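You operate a simulated robot arm through the tools that you are given. There is no shell and no other tool.

The job below is to be done with a simulated robot arm. You get a single attempt, and the scene is never put back.

Task
Run the tutor wheel slow and band the pot at its upper mark.
Fine: Use the banding brush, close the line level and stand the brush back. Stop the wheel and switch it off; keep hands off the turning bat.

The check looks at the end state, three seconds after you hand in, the way a careful person would. Anything else that was tipped, shoved, dropped, spilled or broken makes it a failure.

Robot
A 7-joint arm with a two-finger gripper, fixed in place. Base frame: the origin is on the floor under the middle of its stand, x ahead of it, y to its left, z up; the work surface is at about z = 407. Lengths are in mm, angles in rad, forces in N, time in s.
With the tool pointing down near the work surface it reaches from about 260 to 500 mm from the base axis. Its first joint turns from -1.152 to 1.152 rad. Payload 2.45 kg.
Tool frame: the origin (TCP) lies between the finger pads and is the grasp point; the fingertips stand 26 mm ahead of it; z points along the fingers, y is the line along which they close. The gripper opens to 96 mm; its body begins 69 mm behind the TCP.
Orientation is that of the tool frame in the base frame, as a unit quaternion [w, x, y, z]. With the fingers straight down and closing along the base's y, the tool's x points along the base's -x, its y along +y and its z along -z.

Tools
- The arm moves only by the tool jog_arm. Its argument "increments" is a list of rows, each an object of numbers (a shift or turn left out is 0, a gripper value left out holds the last): "grip": the gripper command, from -1 (shut) to 1 (fully open), values between in proportion; "tx", "ty", "tz": the shift along the tool's x, y, z in units of 100 mm (1.0 is 100 mm); "rx", "ry", "rz": the turn, a rotation vector about the tool's x, y, z in units of 45 degrees (1.0 is 45 degrees). In form: [{"grip": .., "tx": .., "ty": .., "tz": .., "rx": .., "ry": .., "rz": ..}, ...]. A call has 1 to 20 rows; each row is the pose to reach, as a shift and turn from the pose commanded when the call began, along the tool's axes at that moment. A call with a number of a shift or a turn outside -1 to 1 is refused whole. Each row takes 0.2 s and may step no farther than 50 mm and 0.15 rad from the row before; otherwise, or with a gripper value out of range, the whole call is refused. A pose out of reach is approached as far as the arm can. The call stops where the force on the tool passes 90 N (or 10 N more than at its start, if that is more) or the arm is blocked; 0.2 s more then pass. The fingers move at their own pace (about 50 mm/s each) and stop on an object; they squeeze with about 42 N. The grip force told is the motor's: it shows also when the fingers shut on nothing. Time passes only in rows, and 0.2 s behind the last, so rows that repeat a pose let the fingers close. It gives the time, the measured TCP pose, the force on the tool (base axes), the opening and the grip force at its end, in the units of the frame above (readings bear some noise), with the torque about the TCP (base axes, N m) and any sound that the robot's microphone picked up, and new pictures: "views" is both (left out), scene, wrist or none.
- Cameras (640 x 400 px; columns grow to the right, rows downward): "scene" is fixed at [136.4, -405.7, 1401.5]; the picture's right is [0.86, -0.51, 0.00], its down [-0.42, -0.72, -0.56] and it looks along [0.28, 0.48, -0.83] (base axes); focal length 255 px, centre (320, 200). "wrist" rides on the gripper at [82, 3, -98] in the tool frame; the picture's right is [-0.04, 1.00, 0.00], its down [-0.73, -0.03, -0.68] and it looks along [-0.68, -0.03, 0.73] (tool axes); focal length 256 px, centre (320, 200). There is no depth. A picture from a camera that has moved, and an enlarged one, comes with that camera's place and axes in the base frame and with its lens. The place of the scene camera against the robot may be out by one fixed shift of up to 18 mm in any direction.
- inspect(camera, box): a new picture of the part [left, top, right, bottom] of that camera's present view, enlarged. The clock stands still meanwhile.
- sign_off(): hands the job in; it is judged then, once.

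Places have to be worked out from the pictures, the camera data and where the tool is seen. Open the gripper and draw the arm clear of the work before you hand the job in, unless the task says otherwise.

The tools are called after "Call:" as a command line: name --argument value ..., lists and objects as JSON in quotes. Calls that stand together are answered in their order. jog_arm: Moves the arm, as the interface text tells. Its arguments: {"type":"object","properties":{"increments":{"type":"array"},"views":{"type":"string","enum":["both","scene","wrist","none"]}},"required":["increments"]} The other tools are called the same way: inspect (camera, box) takes an enlarged picture of a part of a camera's view; sign_off () hands the job in.

At the start:

```text
clock: 0.0
ee_pos: [331.7, 135.9, 1046.9]
tcp_rot: [0.0, 0.0, 1.0, 0.0]
contact_force: [-0.2, 0.1, -0.7]
ft_torque: [-0.02, 0.0, 0.02]
opening: 95.9
grasp_force: 0.0
```

scene: 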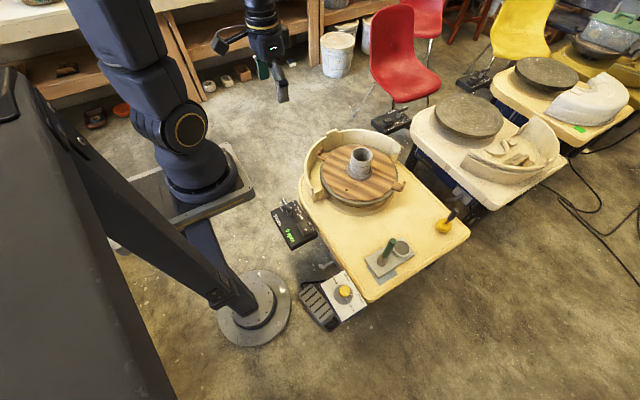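
wrist: 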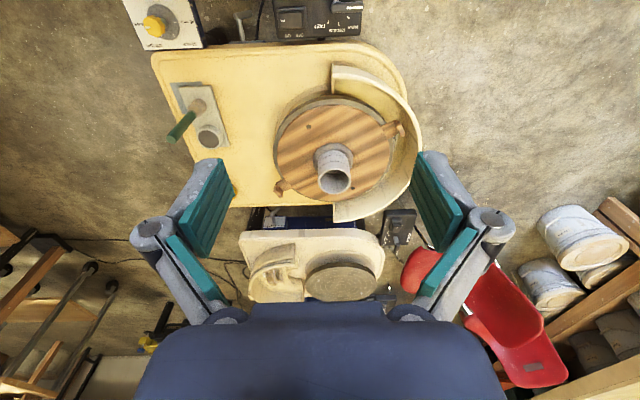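

I start by looking closely at the work area: the wheel, the brush stand, the knob and the control box.

Call:
inspect --camera "scene" --box '[260, 180, 360, 260]'

Call:
inspect --camera "scene" --box '[290, 220, 420, 340]'

Call:
inspect --camera "scene" --box '[300, 120, 420, 220]'

Call:
inspect --camera "wrist" --box '[120, 0, 440, 220]'

Call:
inspect --camera "scene" --box '[420, 190, 480, 240]'

```text
5.00 times, centred on (310, 220) of scene
camera zoom: at [136.4, -405.7, 1401.5], right [0.86, -0.51, 0.0], down [-0.42, -0.72, -0.56], along [0.28, 0.48, -0.83], focal length 1275 px, centre (370, 100)
```

zoom: 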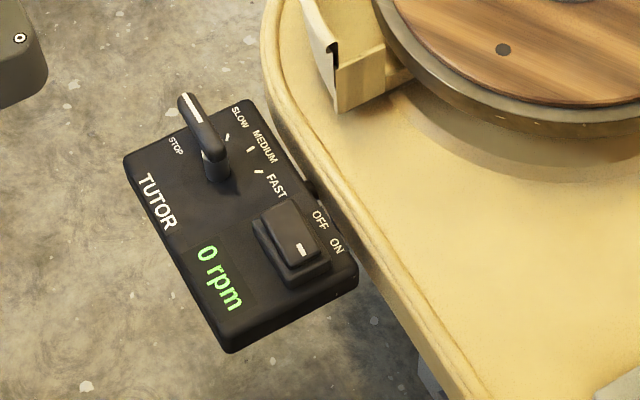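

```text
3.33 times, centred on (355, 280) of scene
camera zoom: at [136.4, -405.7, 1401.5], right [0.86, -0.51, 0.0], down [-0.42, -0.72, -0.56], along [0.28, 0.48, -0.83], focal length 850 px, centre (203, -67)
```

zoom: 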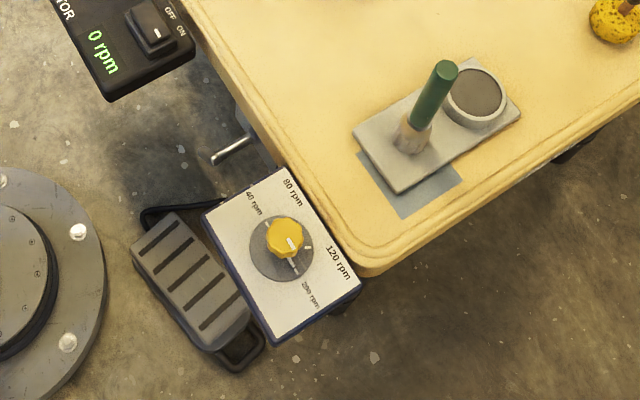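

```text
4.00 times, centred on (360, 170) of scene
camera zoom: at [136.4, -405.7, 1401.5], right [0.86, -0.51, 0.0], down [-0.42, -0.72, -0.56], along [0.28, 0.48, -0.83], focal length 1020 px, centre (160, 320)
```

zoom: 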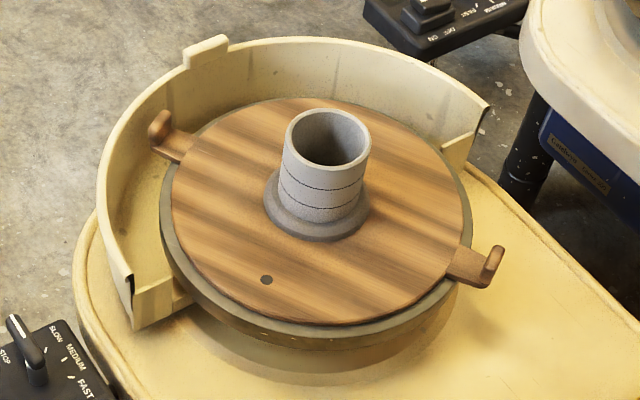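

```text
1.82 times, centred on (280, 110) of wrist
camera zoom: at [251.2, 138.1, 1144.0], right [0.04, 1.0, 0.0], down [0.73, -0.03, 0.68], along [0.68, -0.03, -0.73], focal length 465 px, centre (393, 364)
```

zoom: 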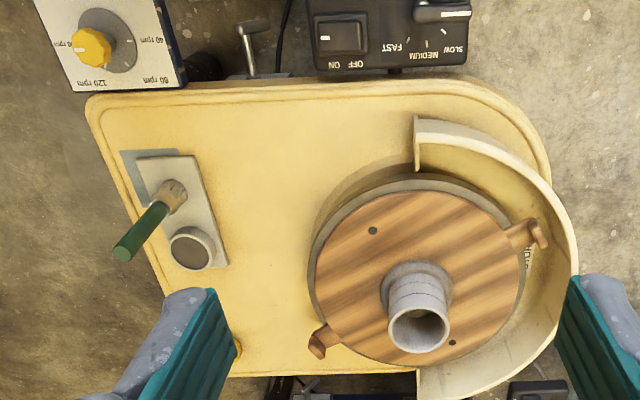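

```text
8.00 times, centred on (450, 215) of scene
camera zoom: at [136.4, -405.7, 1401.5], right [0.86, -0.51, 0.0], down [-0.42, -0.72, -0.56], along [0.28, 0.48, -0.83], focal length 2040 px, centre (-720, 80)
```

zoom: 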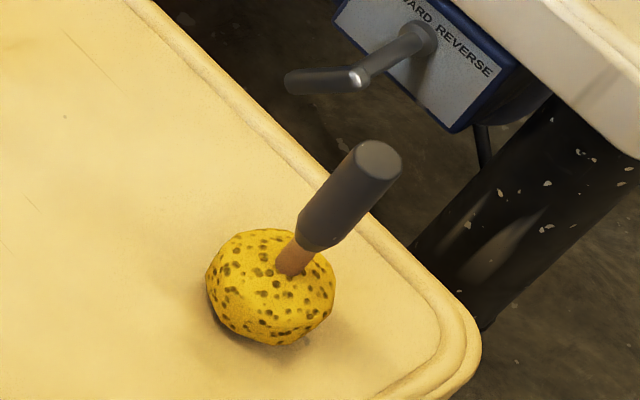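

The tutor box is nearest the robot, with a lever, a rocker and an rpm display. I'll enlarge the other details before moving: the rocker, the speed-box knob, the other wheels' boxes, the pot marks and the brush rest.

Call:
inspect --camera "scene" --box '[270, 195, 320, 230]'

Call:
inspect --camera "scene" --box '[295, 225, 335, 250]'

Call:
inspect --camera "scene" --box '[320, 265, 376, 300]'

Call:
inspect --camera "scene" --box '[360, 232, 424, 282]'

Call:
inspect --camera "scene" --box '[340, 140, 388, 190]'

Call:
inspect --camera "scene" --box '[360, 60, 500, 150]'

Call:
inspect --camera "wrist" --box '[250, 0, 370, 50]'

Call:
inspect --camera "wrist" --box '[160, 70, 250, 160]'

Call:
inspect --camera "wrist" --box '[290, 120, 380, 200]'

```text
11.43 times, centred on (295, 212) of scene
camera zoom: at [136.4, -405.7, 1401.5], right [0.86, -0.51, 0.0], down [-0.42, -0.72, -0.56], along [0.28, 0.48, -0.83], focal length 2914 px, centre (606, 57)
```

zoom: 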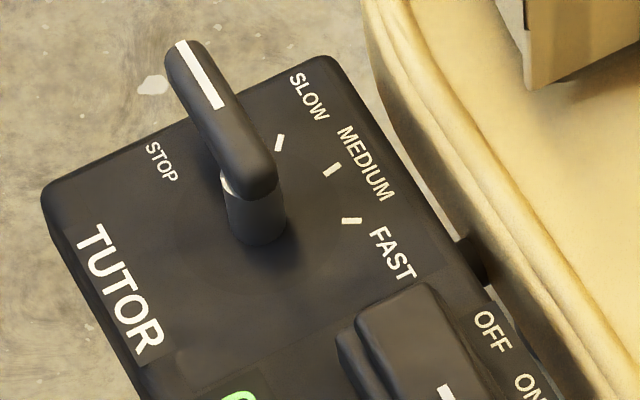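

```text
16.00 times, centred on (315, 238) of scene
camera zoom: at [136.4, -405.7, 1401.5], right [0.86, -0.51, 0.0], down [-0.42, -0.72, -0.56], along [0.28, 0.48, -0.83], focal length 4079 px, centre (400, -400)
```

zoom: 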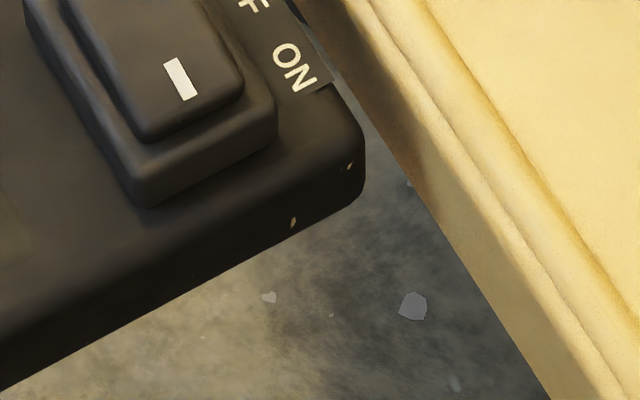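

```text
11.43 times, centred on (348, 282) of scene
camera zoom: at [136.4, -405.7, 1401.5], right [0.86, -0.51, 0.0], down [-0.42, -0.72, -0.56], along [0.28, 0.48, -0.83], focal length 2914 px, centre (0, -743)
```

zoom: 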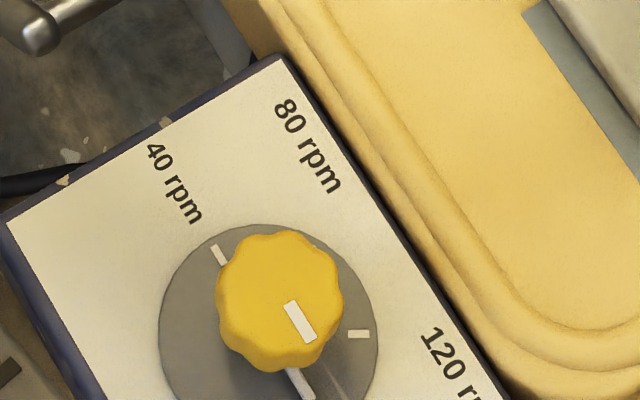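

```text
8.00 times, centred on (392, 257) of scene
camera zoom: at [136.4, -405.7, 1401.5], right [0.86, -0.51, 0.0], down [-0.42, -0.72, -0.56], along [0.28, 0.48, -0.83], focal length 2040 px, centre (-256, -256)
```

zoom: 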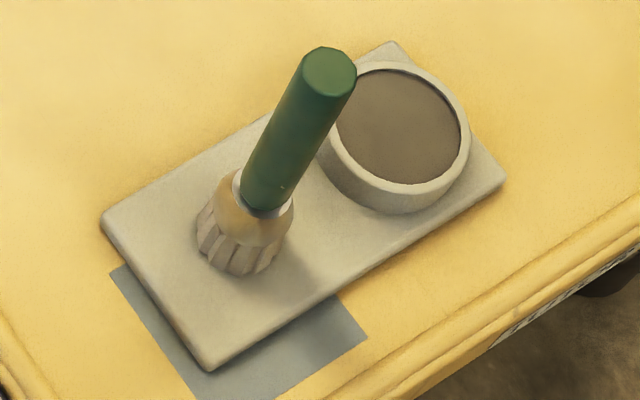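

```text
8.00 times, centred on (364, 165) of scene
camera zoom: at [136.4, -405.7, 1401.5], right [0.86, -0.51, 0.0], down [-0.42, -0.72, -0.56], along [0.28, 0.48, -0.83], focal length 2040 px, centre (-32, 480)
```

zoom: 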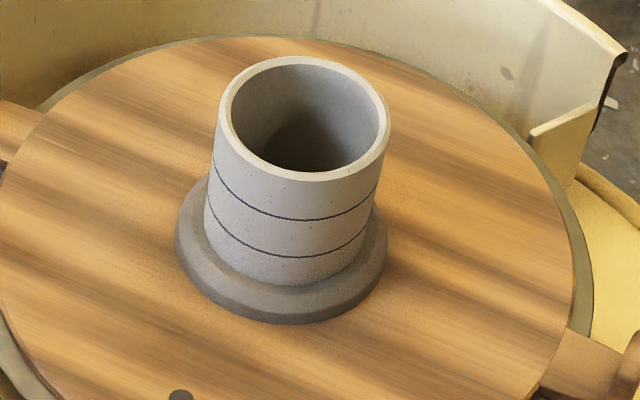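

```text
4.44 times, centred on (430, 105) of scene
camera zoom: at [136.4, -405.7, 1401.5], right [0.86, -0.51, 0.0], down [-0.42, -0.72, -0.56], along [0.28, 0.48, -0.83], focal length 1133 px, centre (-169, 622)
```

zoom: 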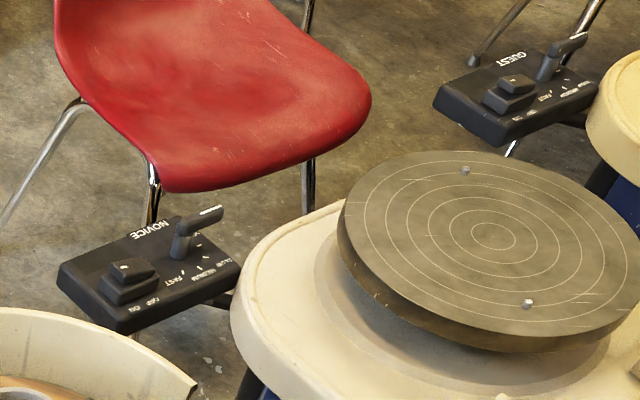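

```text
5.33 times, centred on (310, 25) of wrist
camera zoom: at [251.2, 138.1, 1144.0], right [0.04, 1.0, 0.0], down [0.73, -0.03, 0.68], along [0.68, -0.03, -0.73], focal length 1365 px, centre (373, 1133)
```

zoom: 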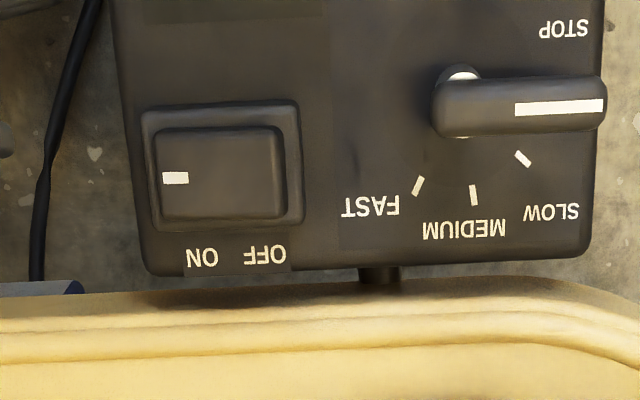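

```text
4.44 times, centred on (205, 115) of wrist
camera zoom: at [251.2, 138.1, 1144.0], right [0.04, 1.0, 0.0], down [0.73, -0.03, 0.68], along [0.68, -0.03, -0.73], focal length 1138 px, centre (831, 578)
```

zoom: 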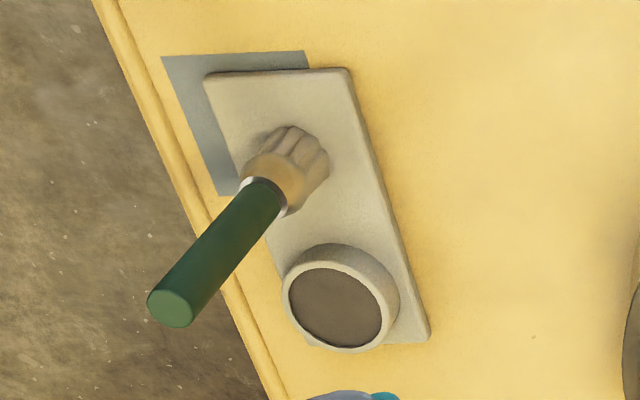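

```text
5.00 times, centred on (335, 160) of wrist
camera zoom: at [251.2, 138.1, 1144.0], right [0.04, 1.0, 0.0], down [0.73, -0.03, 0.68], along [0.68, -0.03, -0.73], focal length 1280 px, centre (245, 400)
```

zoom: 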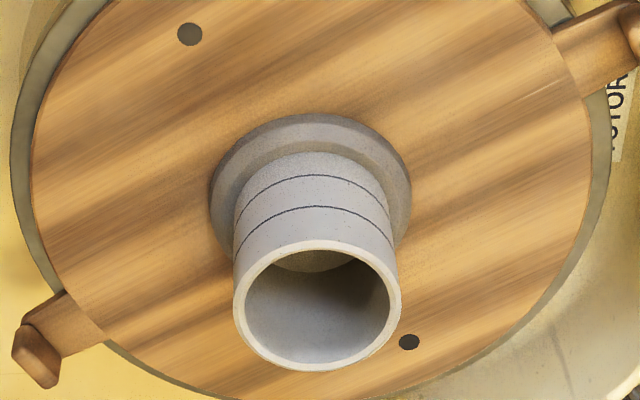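

The boxes are labelled TUTOR (nearest wheel), NOVICE and GUEST. The green-handled brush stands on a tile next to a slip cup, and the pot has two ring marks. I'll come down above the tutor box for a closer view.

Call:
jog_arm --increments '[{"grip": 1, "tz": 0.5}, {"tz": 1.0}]' --views "none"

Call:
jog_arm --increments '[{"grip": 1, "tz": 0.5}, {"tz": 1.0}]' --views "none"

Call:
jog_arm --increments '[{"grip": 1, "tz": 0.5}, {"tz": 1.0}]' --views "both"

```text
clock: 0.6
ee_pos: [333.6, 134.4, 948.4]
tcp_rot: [0.001, 0.0, 1.0, 0.0]
contact_force: [-0.1, -0.2, -0.8]
ft_torque: [-0.01, 0.02, -0.01]
opening: 95.9
grasp_force: 0.1
```

```text
clock: 1.2
ee_pos: [331.3, 134.1, 843.6]
tcp_rot: [0.0, 0.0, 1.0, 0.0]
contact_force: [1.3, -0.3, 0.6]
ft_torque: [0.04, 0.0, -0.01]
opening: 96.1
grasp_force: 0.0
```

```text
clock: 1.8
ee_pos: [335.5, 133.9, 745.1]
tcp_rot: [0.0, 0.0, 1.0, 0.0]
contact_force: [-1.1, 0.7, -1.2]
ft_torque: [0.02, 0.01, -0.03]
opening: 96.0
grasp_force: 0.1
camera wrist: at [254.0, 136.3, 842.3], right [0.04, 1.0, 0.0], down [0.73, -0.03, 0.68], along [0.68, -0.03, -0.73], focal length 256 px, centre (320, 200)
```

scene: 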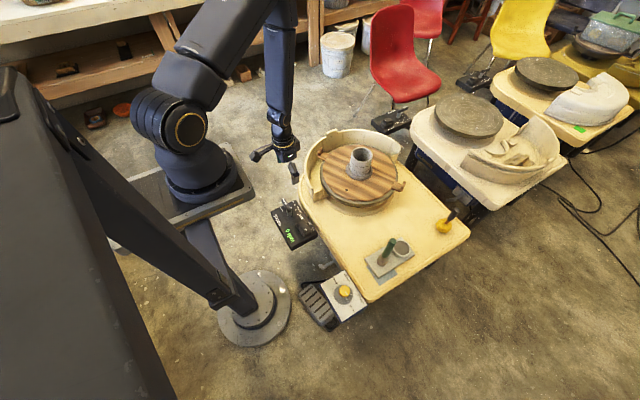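
wrist: 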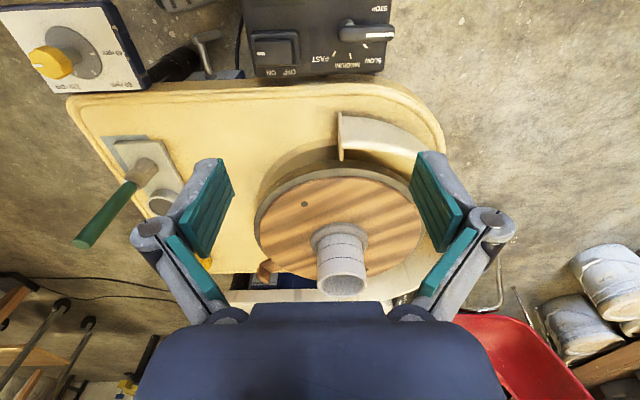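

The readings match the commanded descent. I'll go down another 100 mm and look at the box and lever in detail.

Call:
jog_arm --increments '[{"grip": 1, "tz": 0.5}, {"tz": 1.0}]' --views "wrist"

Call:
inspect --camera "wrist" --box '[220, 0, 420, 125]'

Call:
inspect --camera "wrist" --box '[220, 20, 310, 110]'

Call:
inspect --camera "wrist" --box '[310, 10, 410, 90]'

```text
clock: 2.4
ee_pos: [333.4, 137.7, 645.6]
tcp_rot: [0.0, 0.001, 1.0, 0.001]
contact_force: [0.5, -0.3, -0.8]
ft_torque: [0.01, 0.02, 0.01]
opening: 95.8
grasp_force: 0.0
camera wrist: at [252.4, 139.8, 742.7], right [0.04, 1.0, 0.0], down [0.73, -0.03, 0.68], along [0.68, -0.03, -0.73], focal length 256 px, centre (320, 200)
```

wrist: 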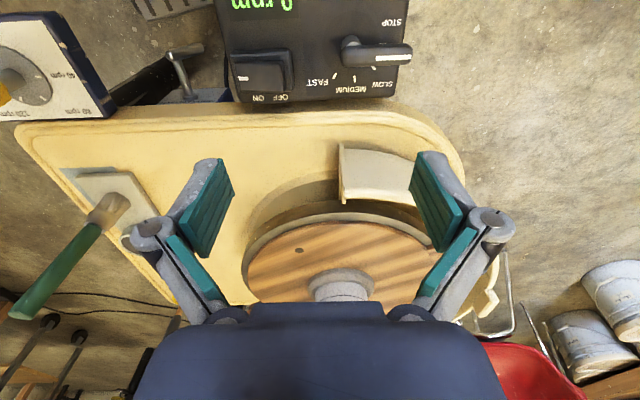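

```text
3.20 times, centred on (320, 62) of wrist
camera zoom: at [252.4, 139.8, 742.7], right [0.04, 1.0, 0.0], down [0.73, -0.03, 0.68], along [0.68, -0.03, -0.73], focal length 819 px, centre (320, 640)
```

zoom: 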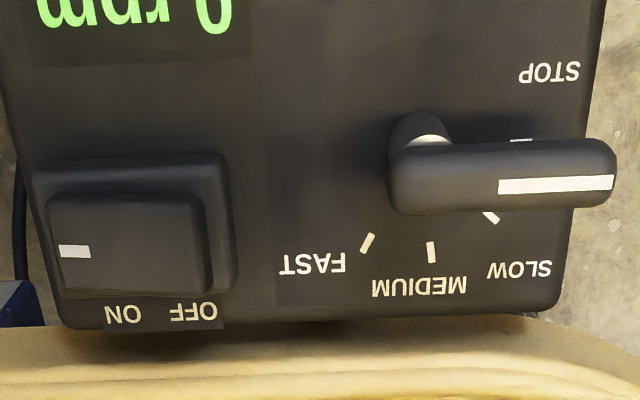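

```text
4.44 times, centred on (265, 65) of wrist
camera zoom: at [252.4, 139.8, 742.7], right [0.04, 1.0, 0.0], down [0.73, -0.03, 0.68], along [0.68, -0.03, -0.73], focal length 1138 px, centre (564, 800)
```

zoom: 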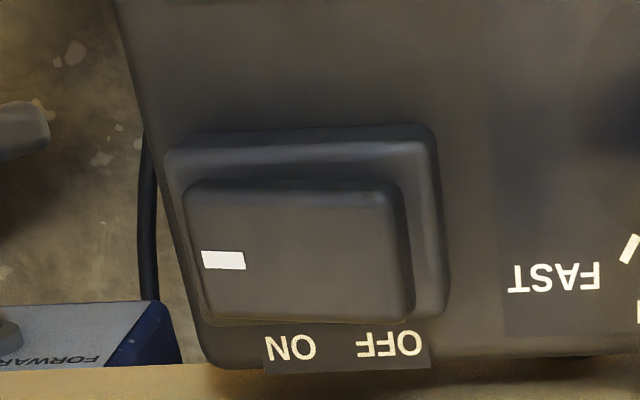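

```text
5.00 times, centred on (360, 50) of wrist
camera zoom: at [252.4, 139.8, 742.7], right [0.04, 1.0, 0.0], down [0.73, -0.03, 0.68], along [0.68, -0.03, -0.73], focal length 1280 px, centre (120, 950)
```

zoom: 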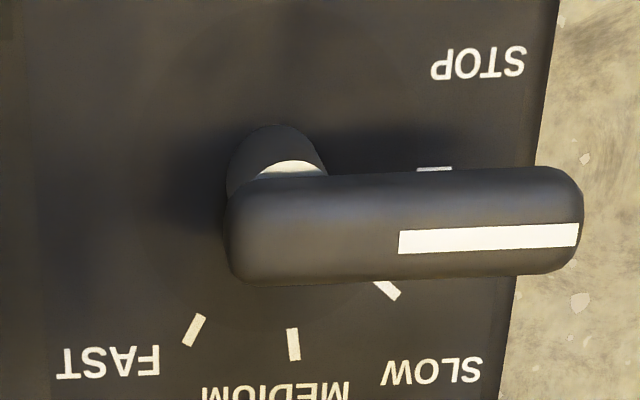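

The rocker's ON end is at about (347, 48) and the lever pivot near (325, 168). I'll close the fingers and move above the ON end of the rocker to press it.

Call:
jog_arm --increments '[{"grip": -1, "tx": -0.04, "ty": -0.22, "tz": 0.25}, {"tx": -0.07, "ty": -0.44, "tz": 0.5}, {"tx": -0.11, "ty": -0.66, "tz": 0.75}, {"tx": -0.14, "ty": -0.88, "tz": 1.0}, {"tx": -0.14, "ty": -0.88, "tz": 1.0}, {"tx": -0.14, "ty": -0.88, "tz": 1.0}]' --views "both"

Call:
inspect --camera "scene" --box '[260, 180, 340, 245]'

```text
clock: 3.8
ee_pos: [348.4, 47.9, 543.9]
tcp_rot: [-0.001, 0.0, 1.0, 0.0]
contact_force: [-0.2, 0.1, 0.6]
ft_torque: [-0.01, -0.01, -0.01]
opening: 0.0
grasp_force: 28.6
camera wrist: at [267.1, 50.7, 641.5], right [0.04, 1.0, 0.0], down [0.73, -0.03, 0.68], along [0.68, -0.03, -0.73], focal length 256 px, centre (320, 200)
```

scene: 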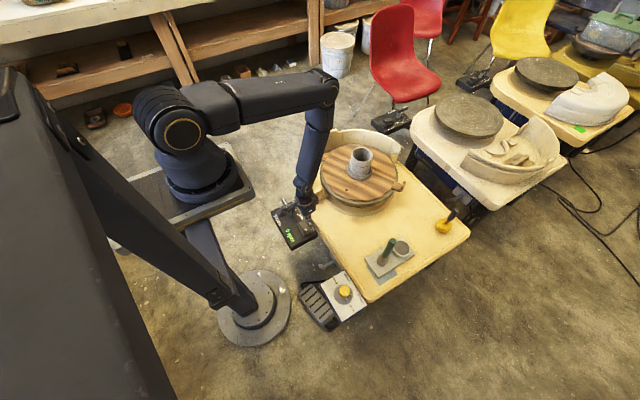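
wrist: 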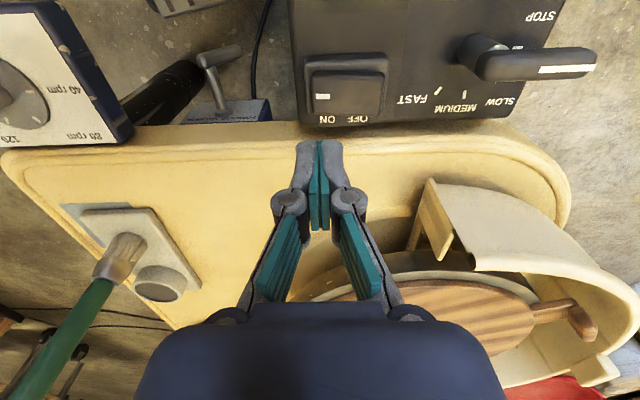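

```text
6.15 times, centred on (300, 212) of scene
camera zoom: at [136.4, -405.7, 1401.5], right [0.86, -0.51, 0.0], down [-0.42, -0.72, -0.56], along [0.28, 0.48, -0.83], focal length 1569 px, centre (443, 123)
```

zoom: 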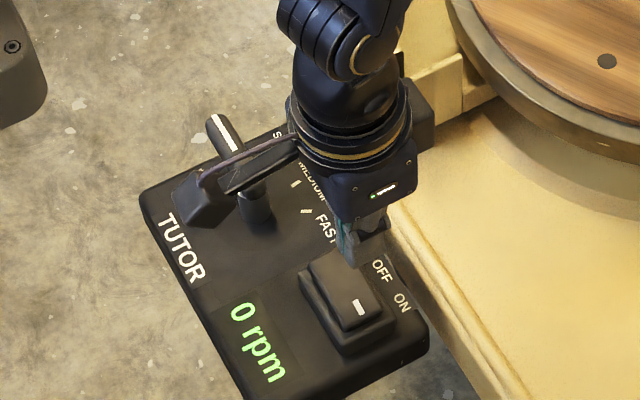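

The rocker's ON mark triangulates to about (345, 49, 437), which is under the fingertips. I'll descend to just above it.

Call:
jog_arm --increments '[{"grip": -1, "tz": 0.35, "tx": 0.01}, {"tz": 0.6, "tx": 0.02}, {"tz": 0.7, "tx": 0.02}]' --views "both"

Call:
inspect --camera "wrist" --box '[240, 60, 420, 180]'

Call:
inspect --camera "scene" --box '[280, 195, 335, 250]'

```text
clock: 4.6
ee_pos: [344.1, 49.5, 475.6]
tcp_rot: [0.001, 0.0, 1.0, 0.0]
contact_force: [0.1, 0.6, -0.8]
ft_torque: [0.01, 0.01, -0.01]
opening: 0.0
grasp_force: 28.2
camera wrist: at [263.3, 51.3, 573.3], right [0.04, 1.0, 0.0], down [0.73, -0.03, 0.68], along [0.68, -0.03, -0.73], focal length 256 px, centre (320, 200)
```

scene: 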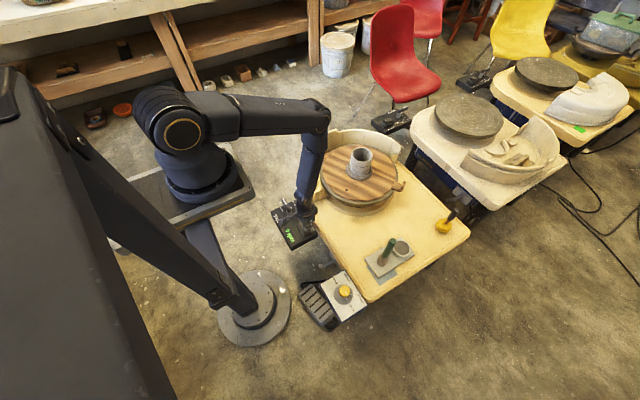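
wrist: 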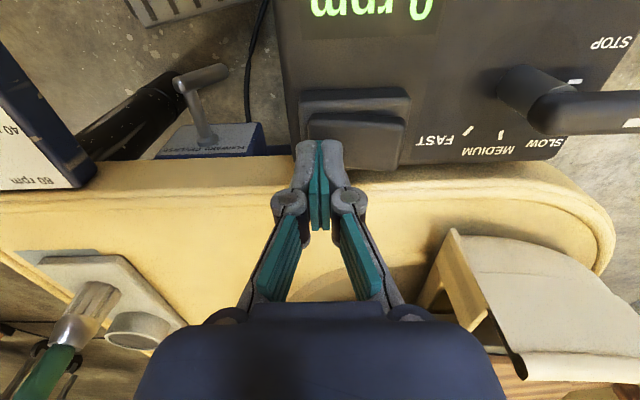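

```text
3.33 times, centred on (330, 120) of wrist
camera zoom: at [263.3, 51.3, 573.3], right [0.04, 1.0, 0.0], down [0.73, -0.03, 0.68], along [0.68, -0.03, -0.73], focal length 853 px, centre (287, 467)
```

zoom: 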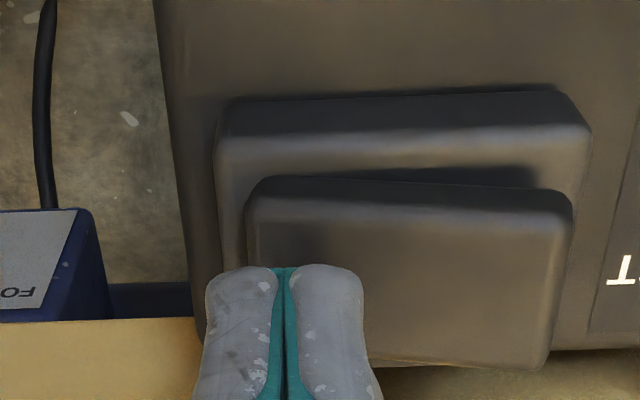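

```text
7.27 times, centred on (308, 222) of scene
camera zoom: at [136.4, -405.7, 1401.5], right [0.86, -0.51, 0.0], down [-0.42, -0.72, -0.56], along [0.28, 0.48, -0.83], focal length 1854 px, centre (411, 36)
```

zoom: 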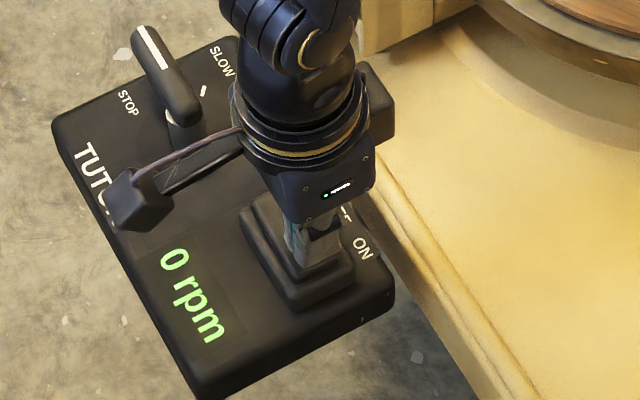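

The rocker seems to slope down towards ON, so it may already be on. A gentle press on the ON end will confirm it either way, so I'll creep down while watching the force.

Call:
jog_arm --increments '[{"grip": -1, "tz": 0.03}, {"tz": 0.06}, {"tz": 0.09}, {"tz": 0.12}, {"tz": 0.14}]' --views "wrist"

Call:
inspect --camera "wrist" --box '[260, 60, 440, 180]'

```text
clock: 6.0
ee_pos: [345.2, 47.4, 464.3]
tcp_rot: [-0.001, 0.0, 1.0, 0.0]
contact_force: [-2.7, -1.3, 37.2]
ft_torque: [0.27, 0.04, 0.04]
opening: 0.0
grasp_force: 28.4
stopped in row 5: the force on the tool passed its limit at 94 N (the readings are from after the stop); the commanded pose is now the measured one
camera wrist: at [263.2, 49.8, 562.3], right [0.04, 1.0, 0.0], down [0.74, -0.03, 0.68], along [0.68, -0.03, -0.74], focal length 256 px, centre (320, 200)
```

wrist: 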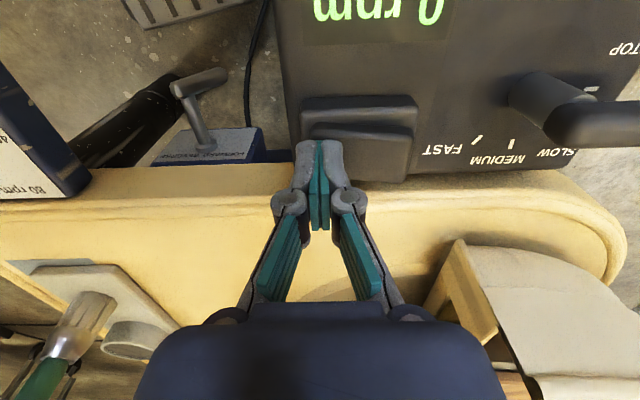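

```text
3.33 times, centred on (350, 120) of wrist
camera zoom: at [263.2, 49.8, 562.3], right [0.04, 1.0, 0.0], down [0.74, -0.03, 0.68], along [0.68, -0.03, -0.74], focal length 853 px, centre (220, 467)
```

zoom: 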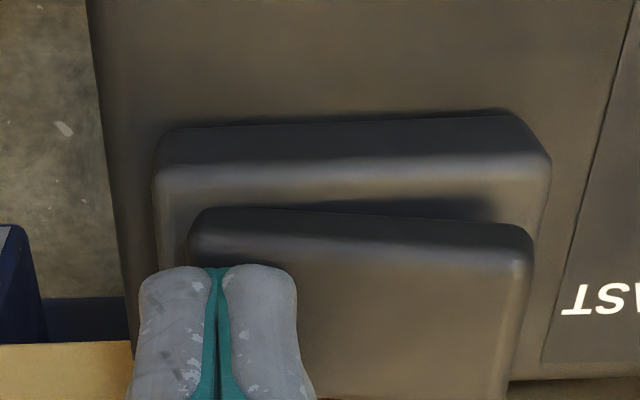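

The press stopped stiffly at 438 mm and the rocker did not move, so the switch was already ON, which fits the lit display. Next I'll lift clear, open the fingers and start turning them to straddle the speed lever.

Call:
jog_arm --increments '[{"grip": -1, "tz": -0.1}, {"tz": -0.5}, {"tz": -0.9}]' --views "none"

Call:
jog_arm --increments '[{"grip": 0, "rz": -0.18, "ty": 0.25}, {"rz": -0.36, "ty": 0.5}, {"rz": -0.54, "ty": 0.75}, {"rz": -0.72, "ty": 1.0}, {"rz": -0.9, "ty": 1.0}, {"rz": -1.0, "ty": 1.0}]' --views "none"

Call:
jog_arm --increments '[{"grip": 0, "rz": -0.18}, {"rz": -0.36}, {"rz": -0.54}, {"rz": -0.72}, {"rz": -0.9}, {"rz": -1.0}]' --views "both"

```text
clock: 6.8
ee_pos: [344.0, 45.1, 555.0]
tcp_rot: [-0.001, -0.001, 1.0, 0.0]
contact_force: [0.3, -0.1, -1.0]
ft_torque: [-0.02, 0.03, -0.02]
opening: 0.3
grasp_force: 28.8
```

```text
clock: 8.2
ee_pos: [345.6, 147.8, 554.1]
tcp_rot: [-0.001, -0.384, 0.923, 0.001]
contact_force: [0.3, 0.3, -0.2]
ft_torque: [0.02, 0.04, -0.02]
opening: 48.1
grasp_force: 0.2
```

```text
clock: 9.6
ee_pos: [345.2, 146.8, 553.6]
tcp_rot: [0.001, 0.707, -0.707, 0.0]
contact_force: [-0.5, 0.4, -0.6]
ft_torque: [0.02, -0.01, -0.01]
opening: 47.8
grasp_force: 0.0
camera wrist: at [342.5, 65.3, 651.6], right [-1.0, 0.04, 0.0], down [0.03, 0.73, 0.68], along [0.02, 0.68, -0.73], focal length 256 px, centre (320, 200)
```

scene: 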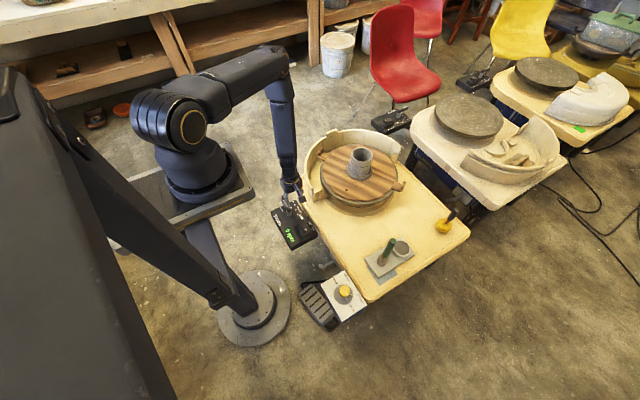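
wrist: 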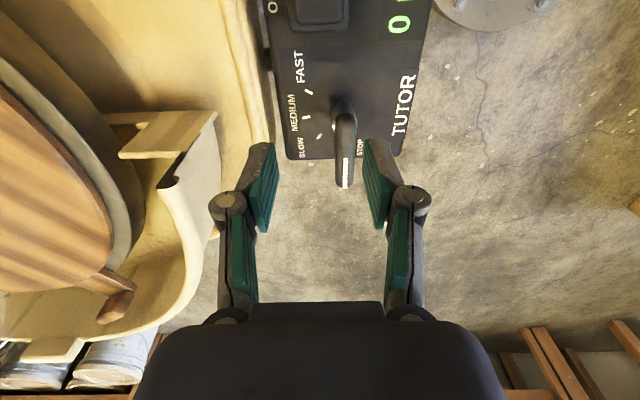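

The lever bar runs from about y=150 to y=228 at x≈323, with its top near z=458. I'll move over its middle with the fingers straddling it, stopping high for a check.

Call:
jog_arm --increments '[{"grip": 0, "tx": -0.29, "ty": 0.11, "tz": 0.2}, {"tx": -0.58, "ty": 0.217, "tz": 0.4}, {"tx": -0.58, "ty": 0.217, "tz": 0.6}]' --views "both"

Call:
inspect --camera "scene" --box '[260, 180, 330, 240]'

```text
clock: 10.4
ee_pos: [321.2, 203.6, 494.4]
tcp_rot: [0.002, 0.707, -0.707, -0.001]
contact_force: [0.7, 0.7, 0.1]
ft_torque: [-0.01, -0.02, -0.03]
opening: 47.8
grasp_force: 0.1
camera wrist: at [319.2, 121.2, 593.6], right [-1.0, 0.04, 0.0], down [0.03, 0.73, 0.68], along [0.03, 0.68, -0.73], focal length 256 px, centre (320, 200)
```

scene: 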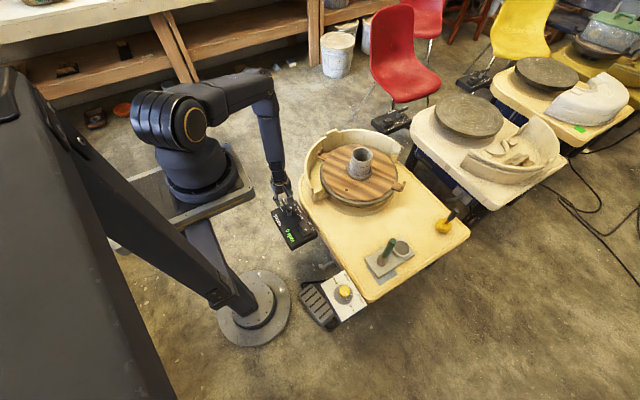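
wrist: 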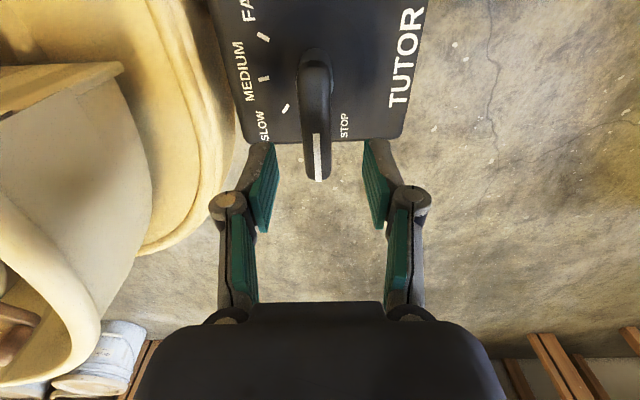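

```text
6.67 times, centred on (295, 210) of scene
camera zoom: at [136.4, -405.7, 1401.5], right [0.86, -0.51, 0.0], down [-0.42, -0.72, -0.56], along [0.28, 0.48, -0.83], focal length 1700 px, centre (487, 133)
```

zoom: 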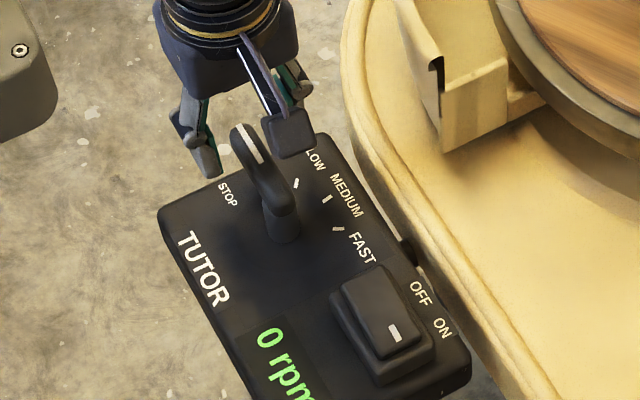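

The fingers straddle the bar, which sits about 2 mm towards +x of centre. I'll shift to match, lower to z≈463 and check the force before closing.

Call:
jog_arm --increments '[{"grip": 0, "ty": -0.02, "tz": 0.12}, {"ty": -0.02, "tz": 0.22}, {"ty": -0.02, "tz": 0.31}]' --views "both"

Call:
inspect --camera "scene" --box '[260, 180, 330, 240]'

```text
clock: 11.2
ee_pos: [324.4, 205.3, 462.8]
tcp_rot: [-0.001, -0.707, 0.707, 0.001]
contact_force: [0.2, 0.3, 0.4]
ft_torque: [0.04, -0.03, 0.01]
opening: 48.0
grasp_force: 0.0
camera wrist: at [321.5, 121.9, 560.3], right [-1.0, 0.04, 0.0], down [0.03, 0.73, 0.68], along [0.03, 0.68, -0.73], focal length 256 px, centre (320, 200)
```

scene: 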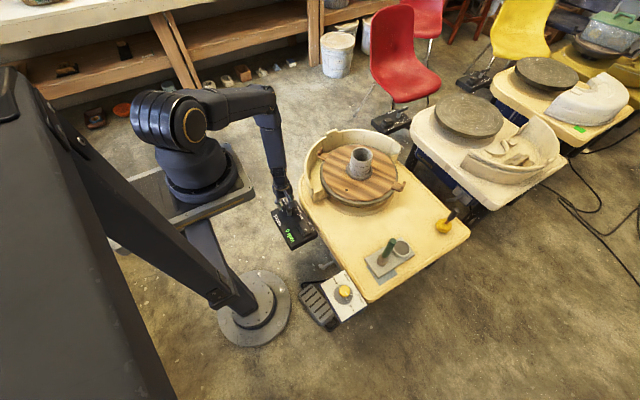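
wrist: 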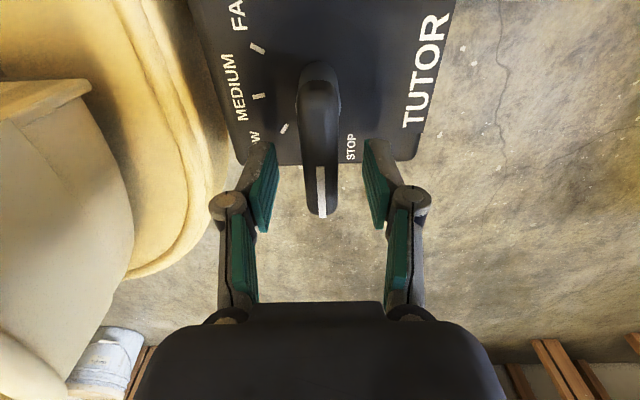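

```text
6.67 times, centred on (295, 210) of scene
camera zoom: at [136.4, -405.7, 1401.5], right [0.86, -0.51, 0.0], down [-0.42, -0.72, -0.56], along [0.28, 0.48, -0.83], focal length 1700 px, centre (487, 133)
```

zoom: 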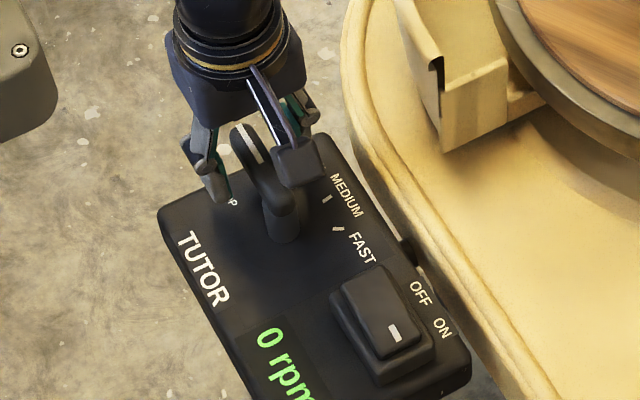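

The fingers sit on both sides of the bar with no contact force. I'll close on it.

Call:
jog_arm --increments '[{"grip": -1}, {"grip": -1}, {"grip": -1}, {"grip": -1}]' --views "wrist"

```text
clock: 12.2
ee_pos: [325.1, 204.0, 462.5]
tcp_rot: [-0.002, -0.707, 0.707, 0.001]
contact_force: [-3.5, 1.1, -4.3]
ft_torque: [0.1, 0.05, -0.09]
opening: 18.0
grasp_force: 43.2
camera wrist: at [321.1, 122.0, 560.3], right [-1.0, 0.04, 0.0], down [0.03, 0.73, 0.68], along [0.03, 0.68, -0.73], focal length 256 px, centre (320, 200)
```

wrist: 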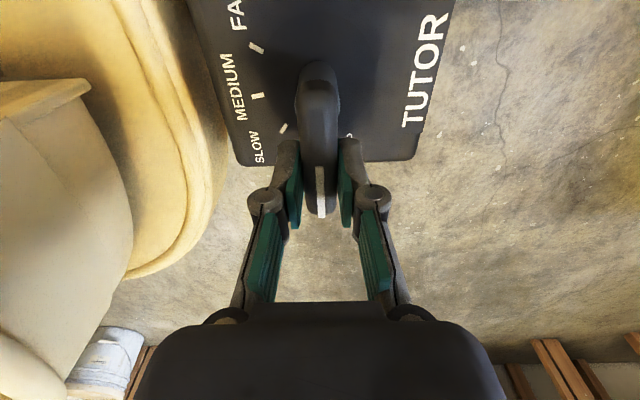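

The bar is gripped at 18 mm wide, 38 mm out from the pivot at about (324, 166). The SLOW tick is 40° away, so I'll swing the lever along that arc.

Call:
jog_arm --increments '[{"grip": -1, "tx": 0.0026, "ty": -0.0441, "rz": 0.1481}, {"tx": 0.0102, "ty": -0.0876, "rz": 0.2963}, {"tx": 0.0229, "ty": -0.13, "rz": 0.4444}, {"tx": 0.0404, "ty": -0.1705, "rz": 0.5926}, {"tx": 0.0625, "ty": -0.2088, "rz": 0.7407}, {"tx": 0.0889, "ty": -0.2443, "rz": 0.8889}]' --views "both"

Call:
inspect --camera "scene" --box '[260, 180, 330, 250]'

```text
clock: 13.6
ee_pos: [344.4, 197.1, 460.7]
tcp_rot: [-0.007, -0.42, 0.908, 0.002]
contact_force: [-35.8, 5.3, 17.5]
ft_torque: [0.58, 0.52, -0.92]
opening: 17.9
grasp_force: 43.4
camera wrist: at [290.9, 136.1, 560.6], right [-0.74, 0.68, 0.01], down [0.5, 0.54, 0.67], along [0.45, 0.5, -0.74], focal length 256 px, centre (320, 200)
```

scene: 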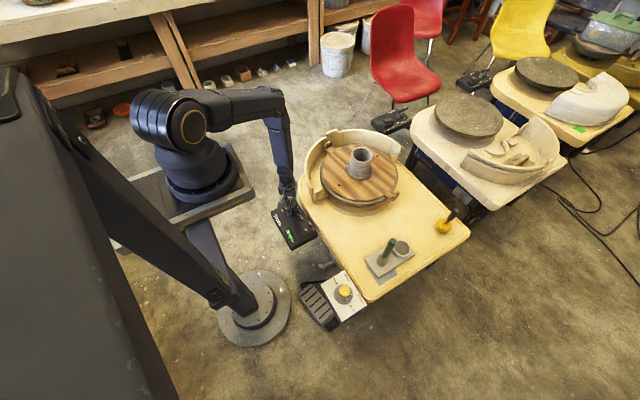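
wrist: 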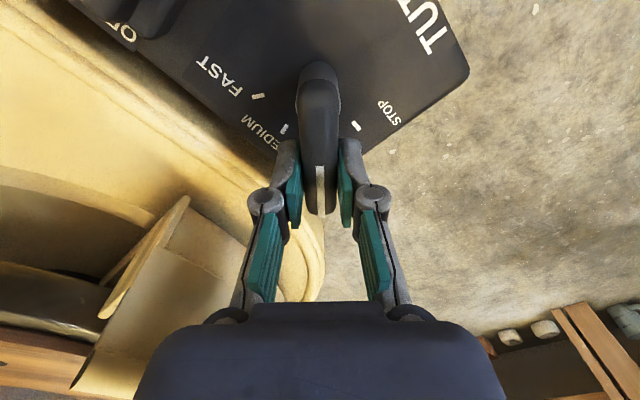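

```text
5.71 times, centred on (295, 215) of scene
camera zoom: at [135.8, -405.7, 1401.5], right [0.86, -0.51, 0.0], down [-0.42, -0.72, -0.56], along [0.28, 0.48, -0.83], focal length 1457 px, centre (463, 114)
```

zoom: 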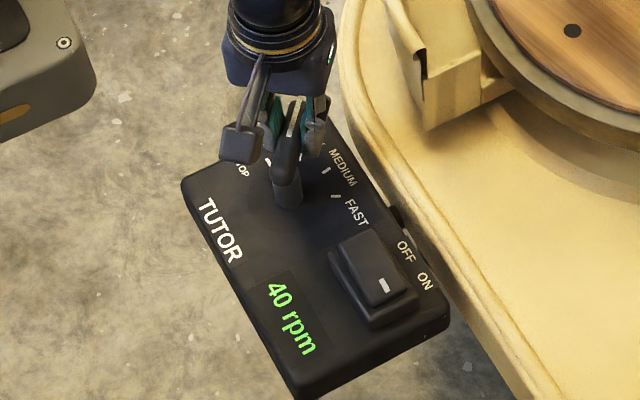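

The display shows 40 rpm with the lever at SLOW. I'll open the fingers gently and see whether it stays there.

Call:
jog_arm --increments '[{"grip": -0.2, "ty": 0.04}, {"grip": 0, "ty": 0.04}, {"grip": 0, "ty": 0.04}]' --views "wrist"

Call:
inspect --camera "scene" --box '[260, 180, 330, 250]'

```text
clock: 14.4
ee_pos: [346.9, 199.0, 462.3]
tcp_rot: [0.0, -0.422, 0.907, -0.001]
contact_force: [0.1, -0.5, 0.3]
ft_torque: [0.01, -0.03, 0.01]
opening: 47.9
grasp_force: 0.1
camera wrist: at [292.0, 138.1, 560.2], right [-0.74, 0.67, 0.0], down [0.49, 0.54, 0.68], along [0.46, 0.5, -0.73], focal length 256 px, centre (320, 200)
```

wrist: 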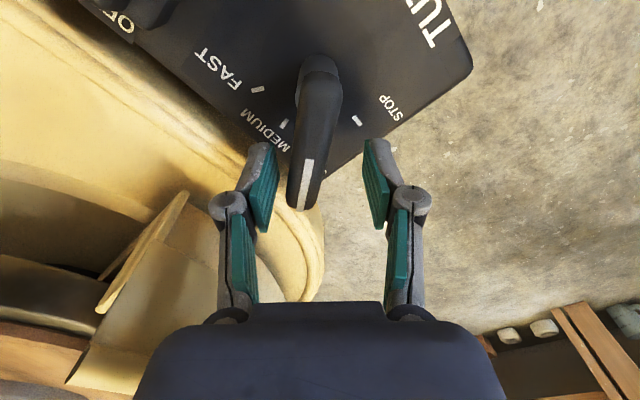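

```text
5.71 times, centred on (295, 215) of scene
camera zoom: at [136.4, -405.7, 1401.5], right [0.86, -0.51, 0.0], down [-0.42, -0.72, -0.56], along [0.28, 0.48, -0.83], focal length 1457 px, centre (463, 114)
```

zoom: 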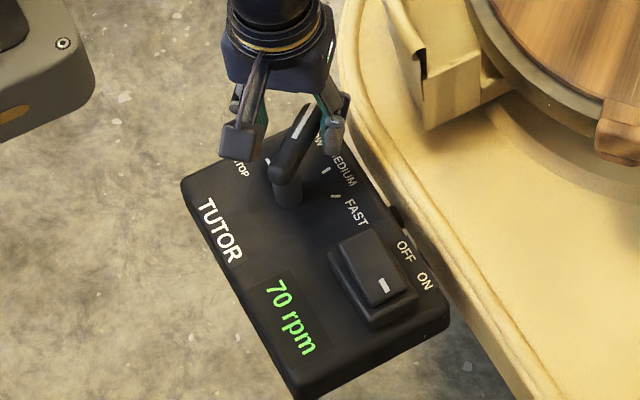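

The display now reads 70 rpm and the bar seems to have swung a little past my grip line, or the wheel may still be spinning up. I'll hold still briefly and read it again.

Call:
jog_arm --increments '[{"grip": 0}, {"grip": 0}]' --views "wrist"

Call:
inspect --camera "scene" --box '[260, 180, 330, 250]'

Call:
inspect --camera "wrist" --box '[220, 20, 440, 220]'

```text
clock: 15.0
ee_pos: [346.3, 197.5, 462.6]
tcp_rot: [-0.001, -0.423, 0.906, 0.0]
contact_force: [-0.7, 0.5, 0.0]
ft_torque: [-0.01, -0.03, -0.01]
opening: 47.8
grasp_force: 0.0
camera wrist: at [291.5, 137.9, 560.2], right [-0.74, 0.67, 0.0], down [0.5, 0.54, 0.68], along [0.46, 0.5, -0.74], focal length 256 px, centre (320, 200)
```

wrist: 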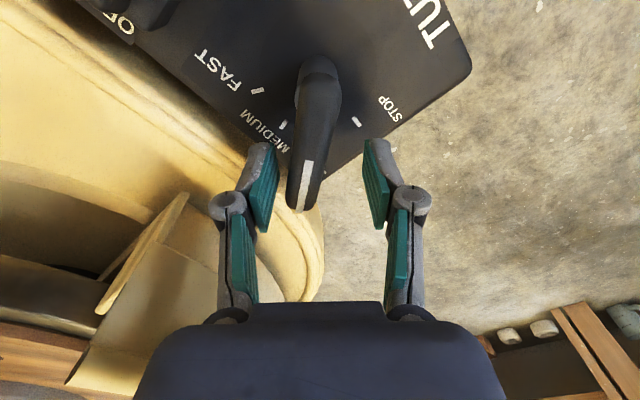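

```text
5.71 times, centred on (295, 215) of scene
camera zoom: at [136.4, -405.7, 1401.5], right [0.86, -0.51, 0.0], down [-0.42, -0.72, -0.56], along [0.28, 0.48, -0.83], focal length 1457 px, centre (463, 114)
```

zoom: 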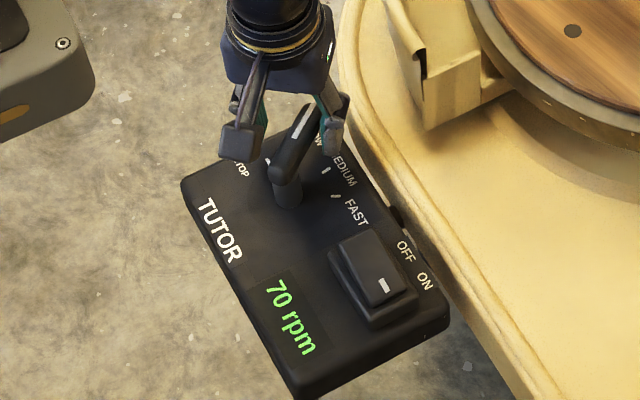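

```text
2.00 times, centred on (330, 120) of wrist
camera zoom: at [291.5, 137.9, 560.2], right [-0.74, 0.67, 0.0], down [0.5, 0.54, 0.68], along [0.46, 0.5, -0.74], focal length 512 px, centre (300, 360)
```

zoom: 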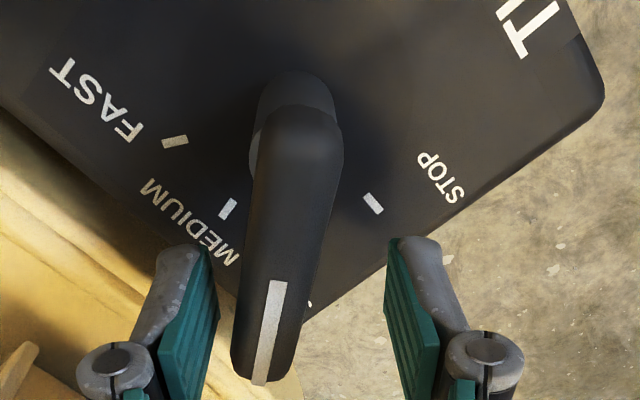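

The wheel holds steady at 70 rpm because the lever slipped on to about 47° when I released it. My current pose lies on the 40° line, so I'll close to just over bar width to bring it back to the SLOW tick without storing any strain.

Call:
jog_arm --increments '[{"grip": -0.4}, {"grip": -0.5}, {"grip": -0.58}, {"grip": -0.6}, {"grip": -0.6}]' --views "wrist"

Call:
inspect --camera "scene" --box '[260, 180, 330, 250]'

```text
clock: 16.2
ee_pos: [345.5, 200.0, 460.6]
tcp_rot: [-0.001, -0.422, 0.907, 0.001]
contact_force: [-0.5, 0.5, -0.2]
ft_torque: [0.01, 0.01, 0.01]
opening: 18.8
grasp_force: 0.1
camera wrist: at [291.6, 138.0, 560.2], right [-0.74, 0.67, 0.0], down [0.5, 0.54, 0.68], along [0.46, 0.5, -0.74], focal length 256 px, centre (320, 200)
```

wrist: 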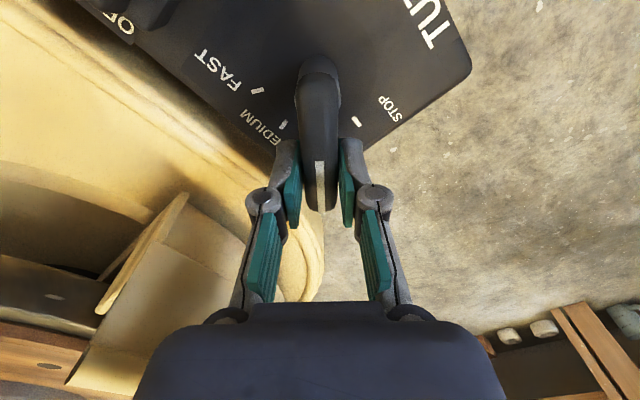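

```text
5.71 times, centred on (295, 215) of scene
camera zoom: at [136.4, -405.7, 1401.5], right [0.86, -0.51, 0.0], down [-0.42, -0.72, -0.56], along [0.28, 0.48, -0.83], focal length 1457 px, centre (463, 114)
```

zoom: 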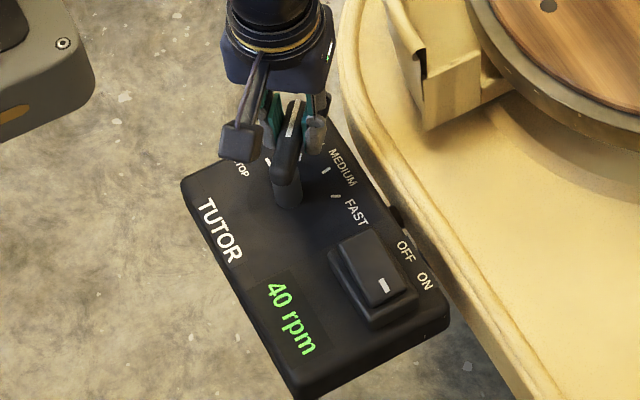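

It reads 40 rpm with almost no side load. I'll open the fingers again and check that it stays.

Call:
jog_arm --increments '[{"grip": -0.3}, {"grip": 0}, {"grip": 0}]' --views "wrist"

Call:
inspect --camera "scene" --box '[260, 180, 330, 250]'

```text
clock: 17.0
ee_pos: [346.5, 198.6, 461.9]
tcp_rot: [-0.001, -0.423, 0.906, 0.0]
contact_force: [0.1, 0.7, -0.3]
ft_torque: [-0.05, 0.01, 0.01]
opening: 48.1
grasp_force: 0.1
camera wrist: at [291.6, 138.0, 560.2], right [-0.74, 0.67, 0.0], down [0.5, 0.54, 0.68], along [0.46, 0.5, -0.74], focal length 256 px, centre (320, 200)
```

wrist: 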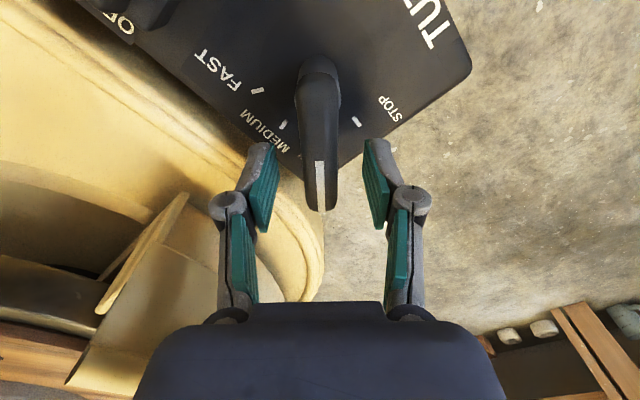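

```text
5.71 times, centred on (295, 215) of scene
camera zoom: at [136.4, -405.7, 1401.5], right [0.86, -0.51, 0.0], down [-0.42, -0.72, -0.56], along [0.28, 0.48, -0.83], focal length 1457 px, centre (463, 114)
```

zoom: 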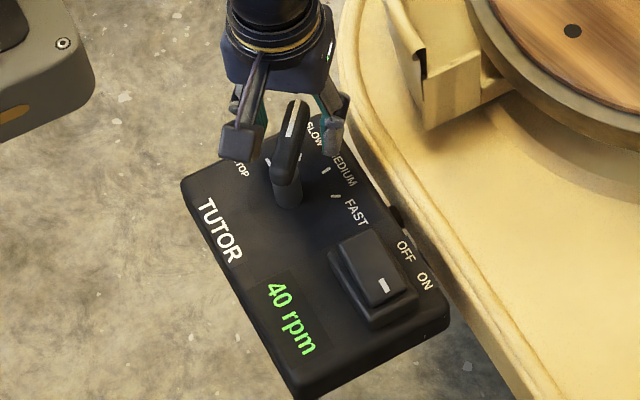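

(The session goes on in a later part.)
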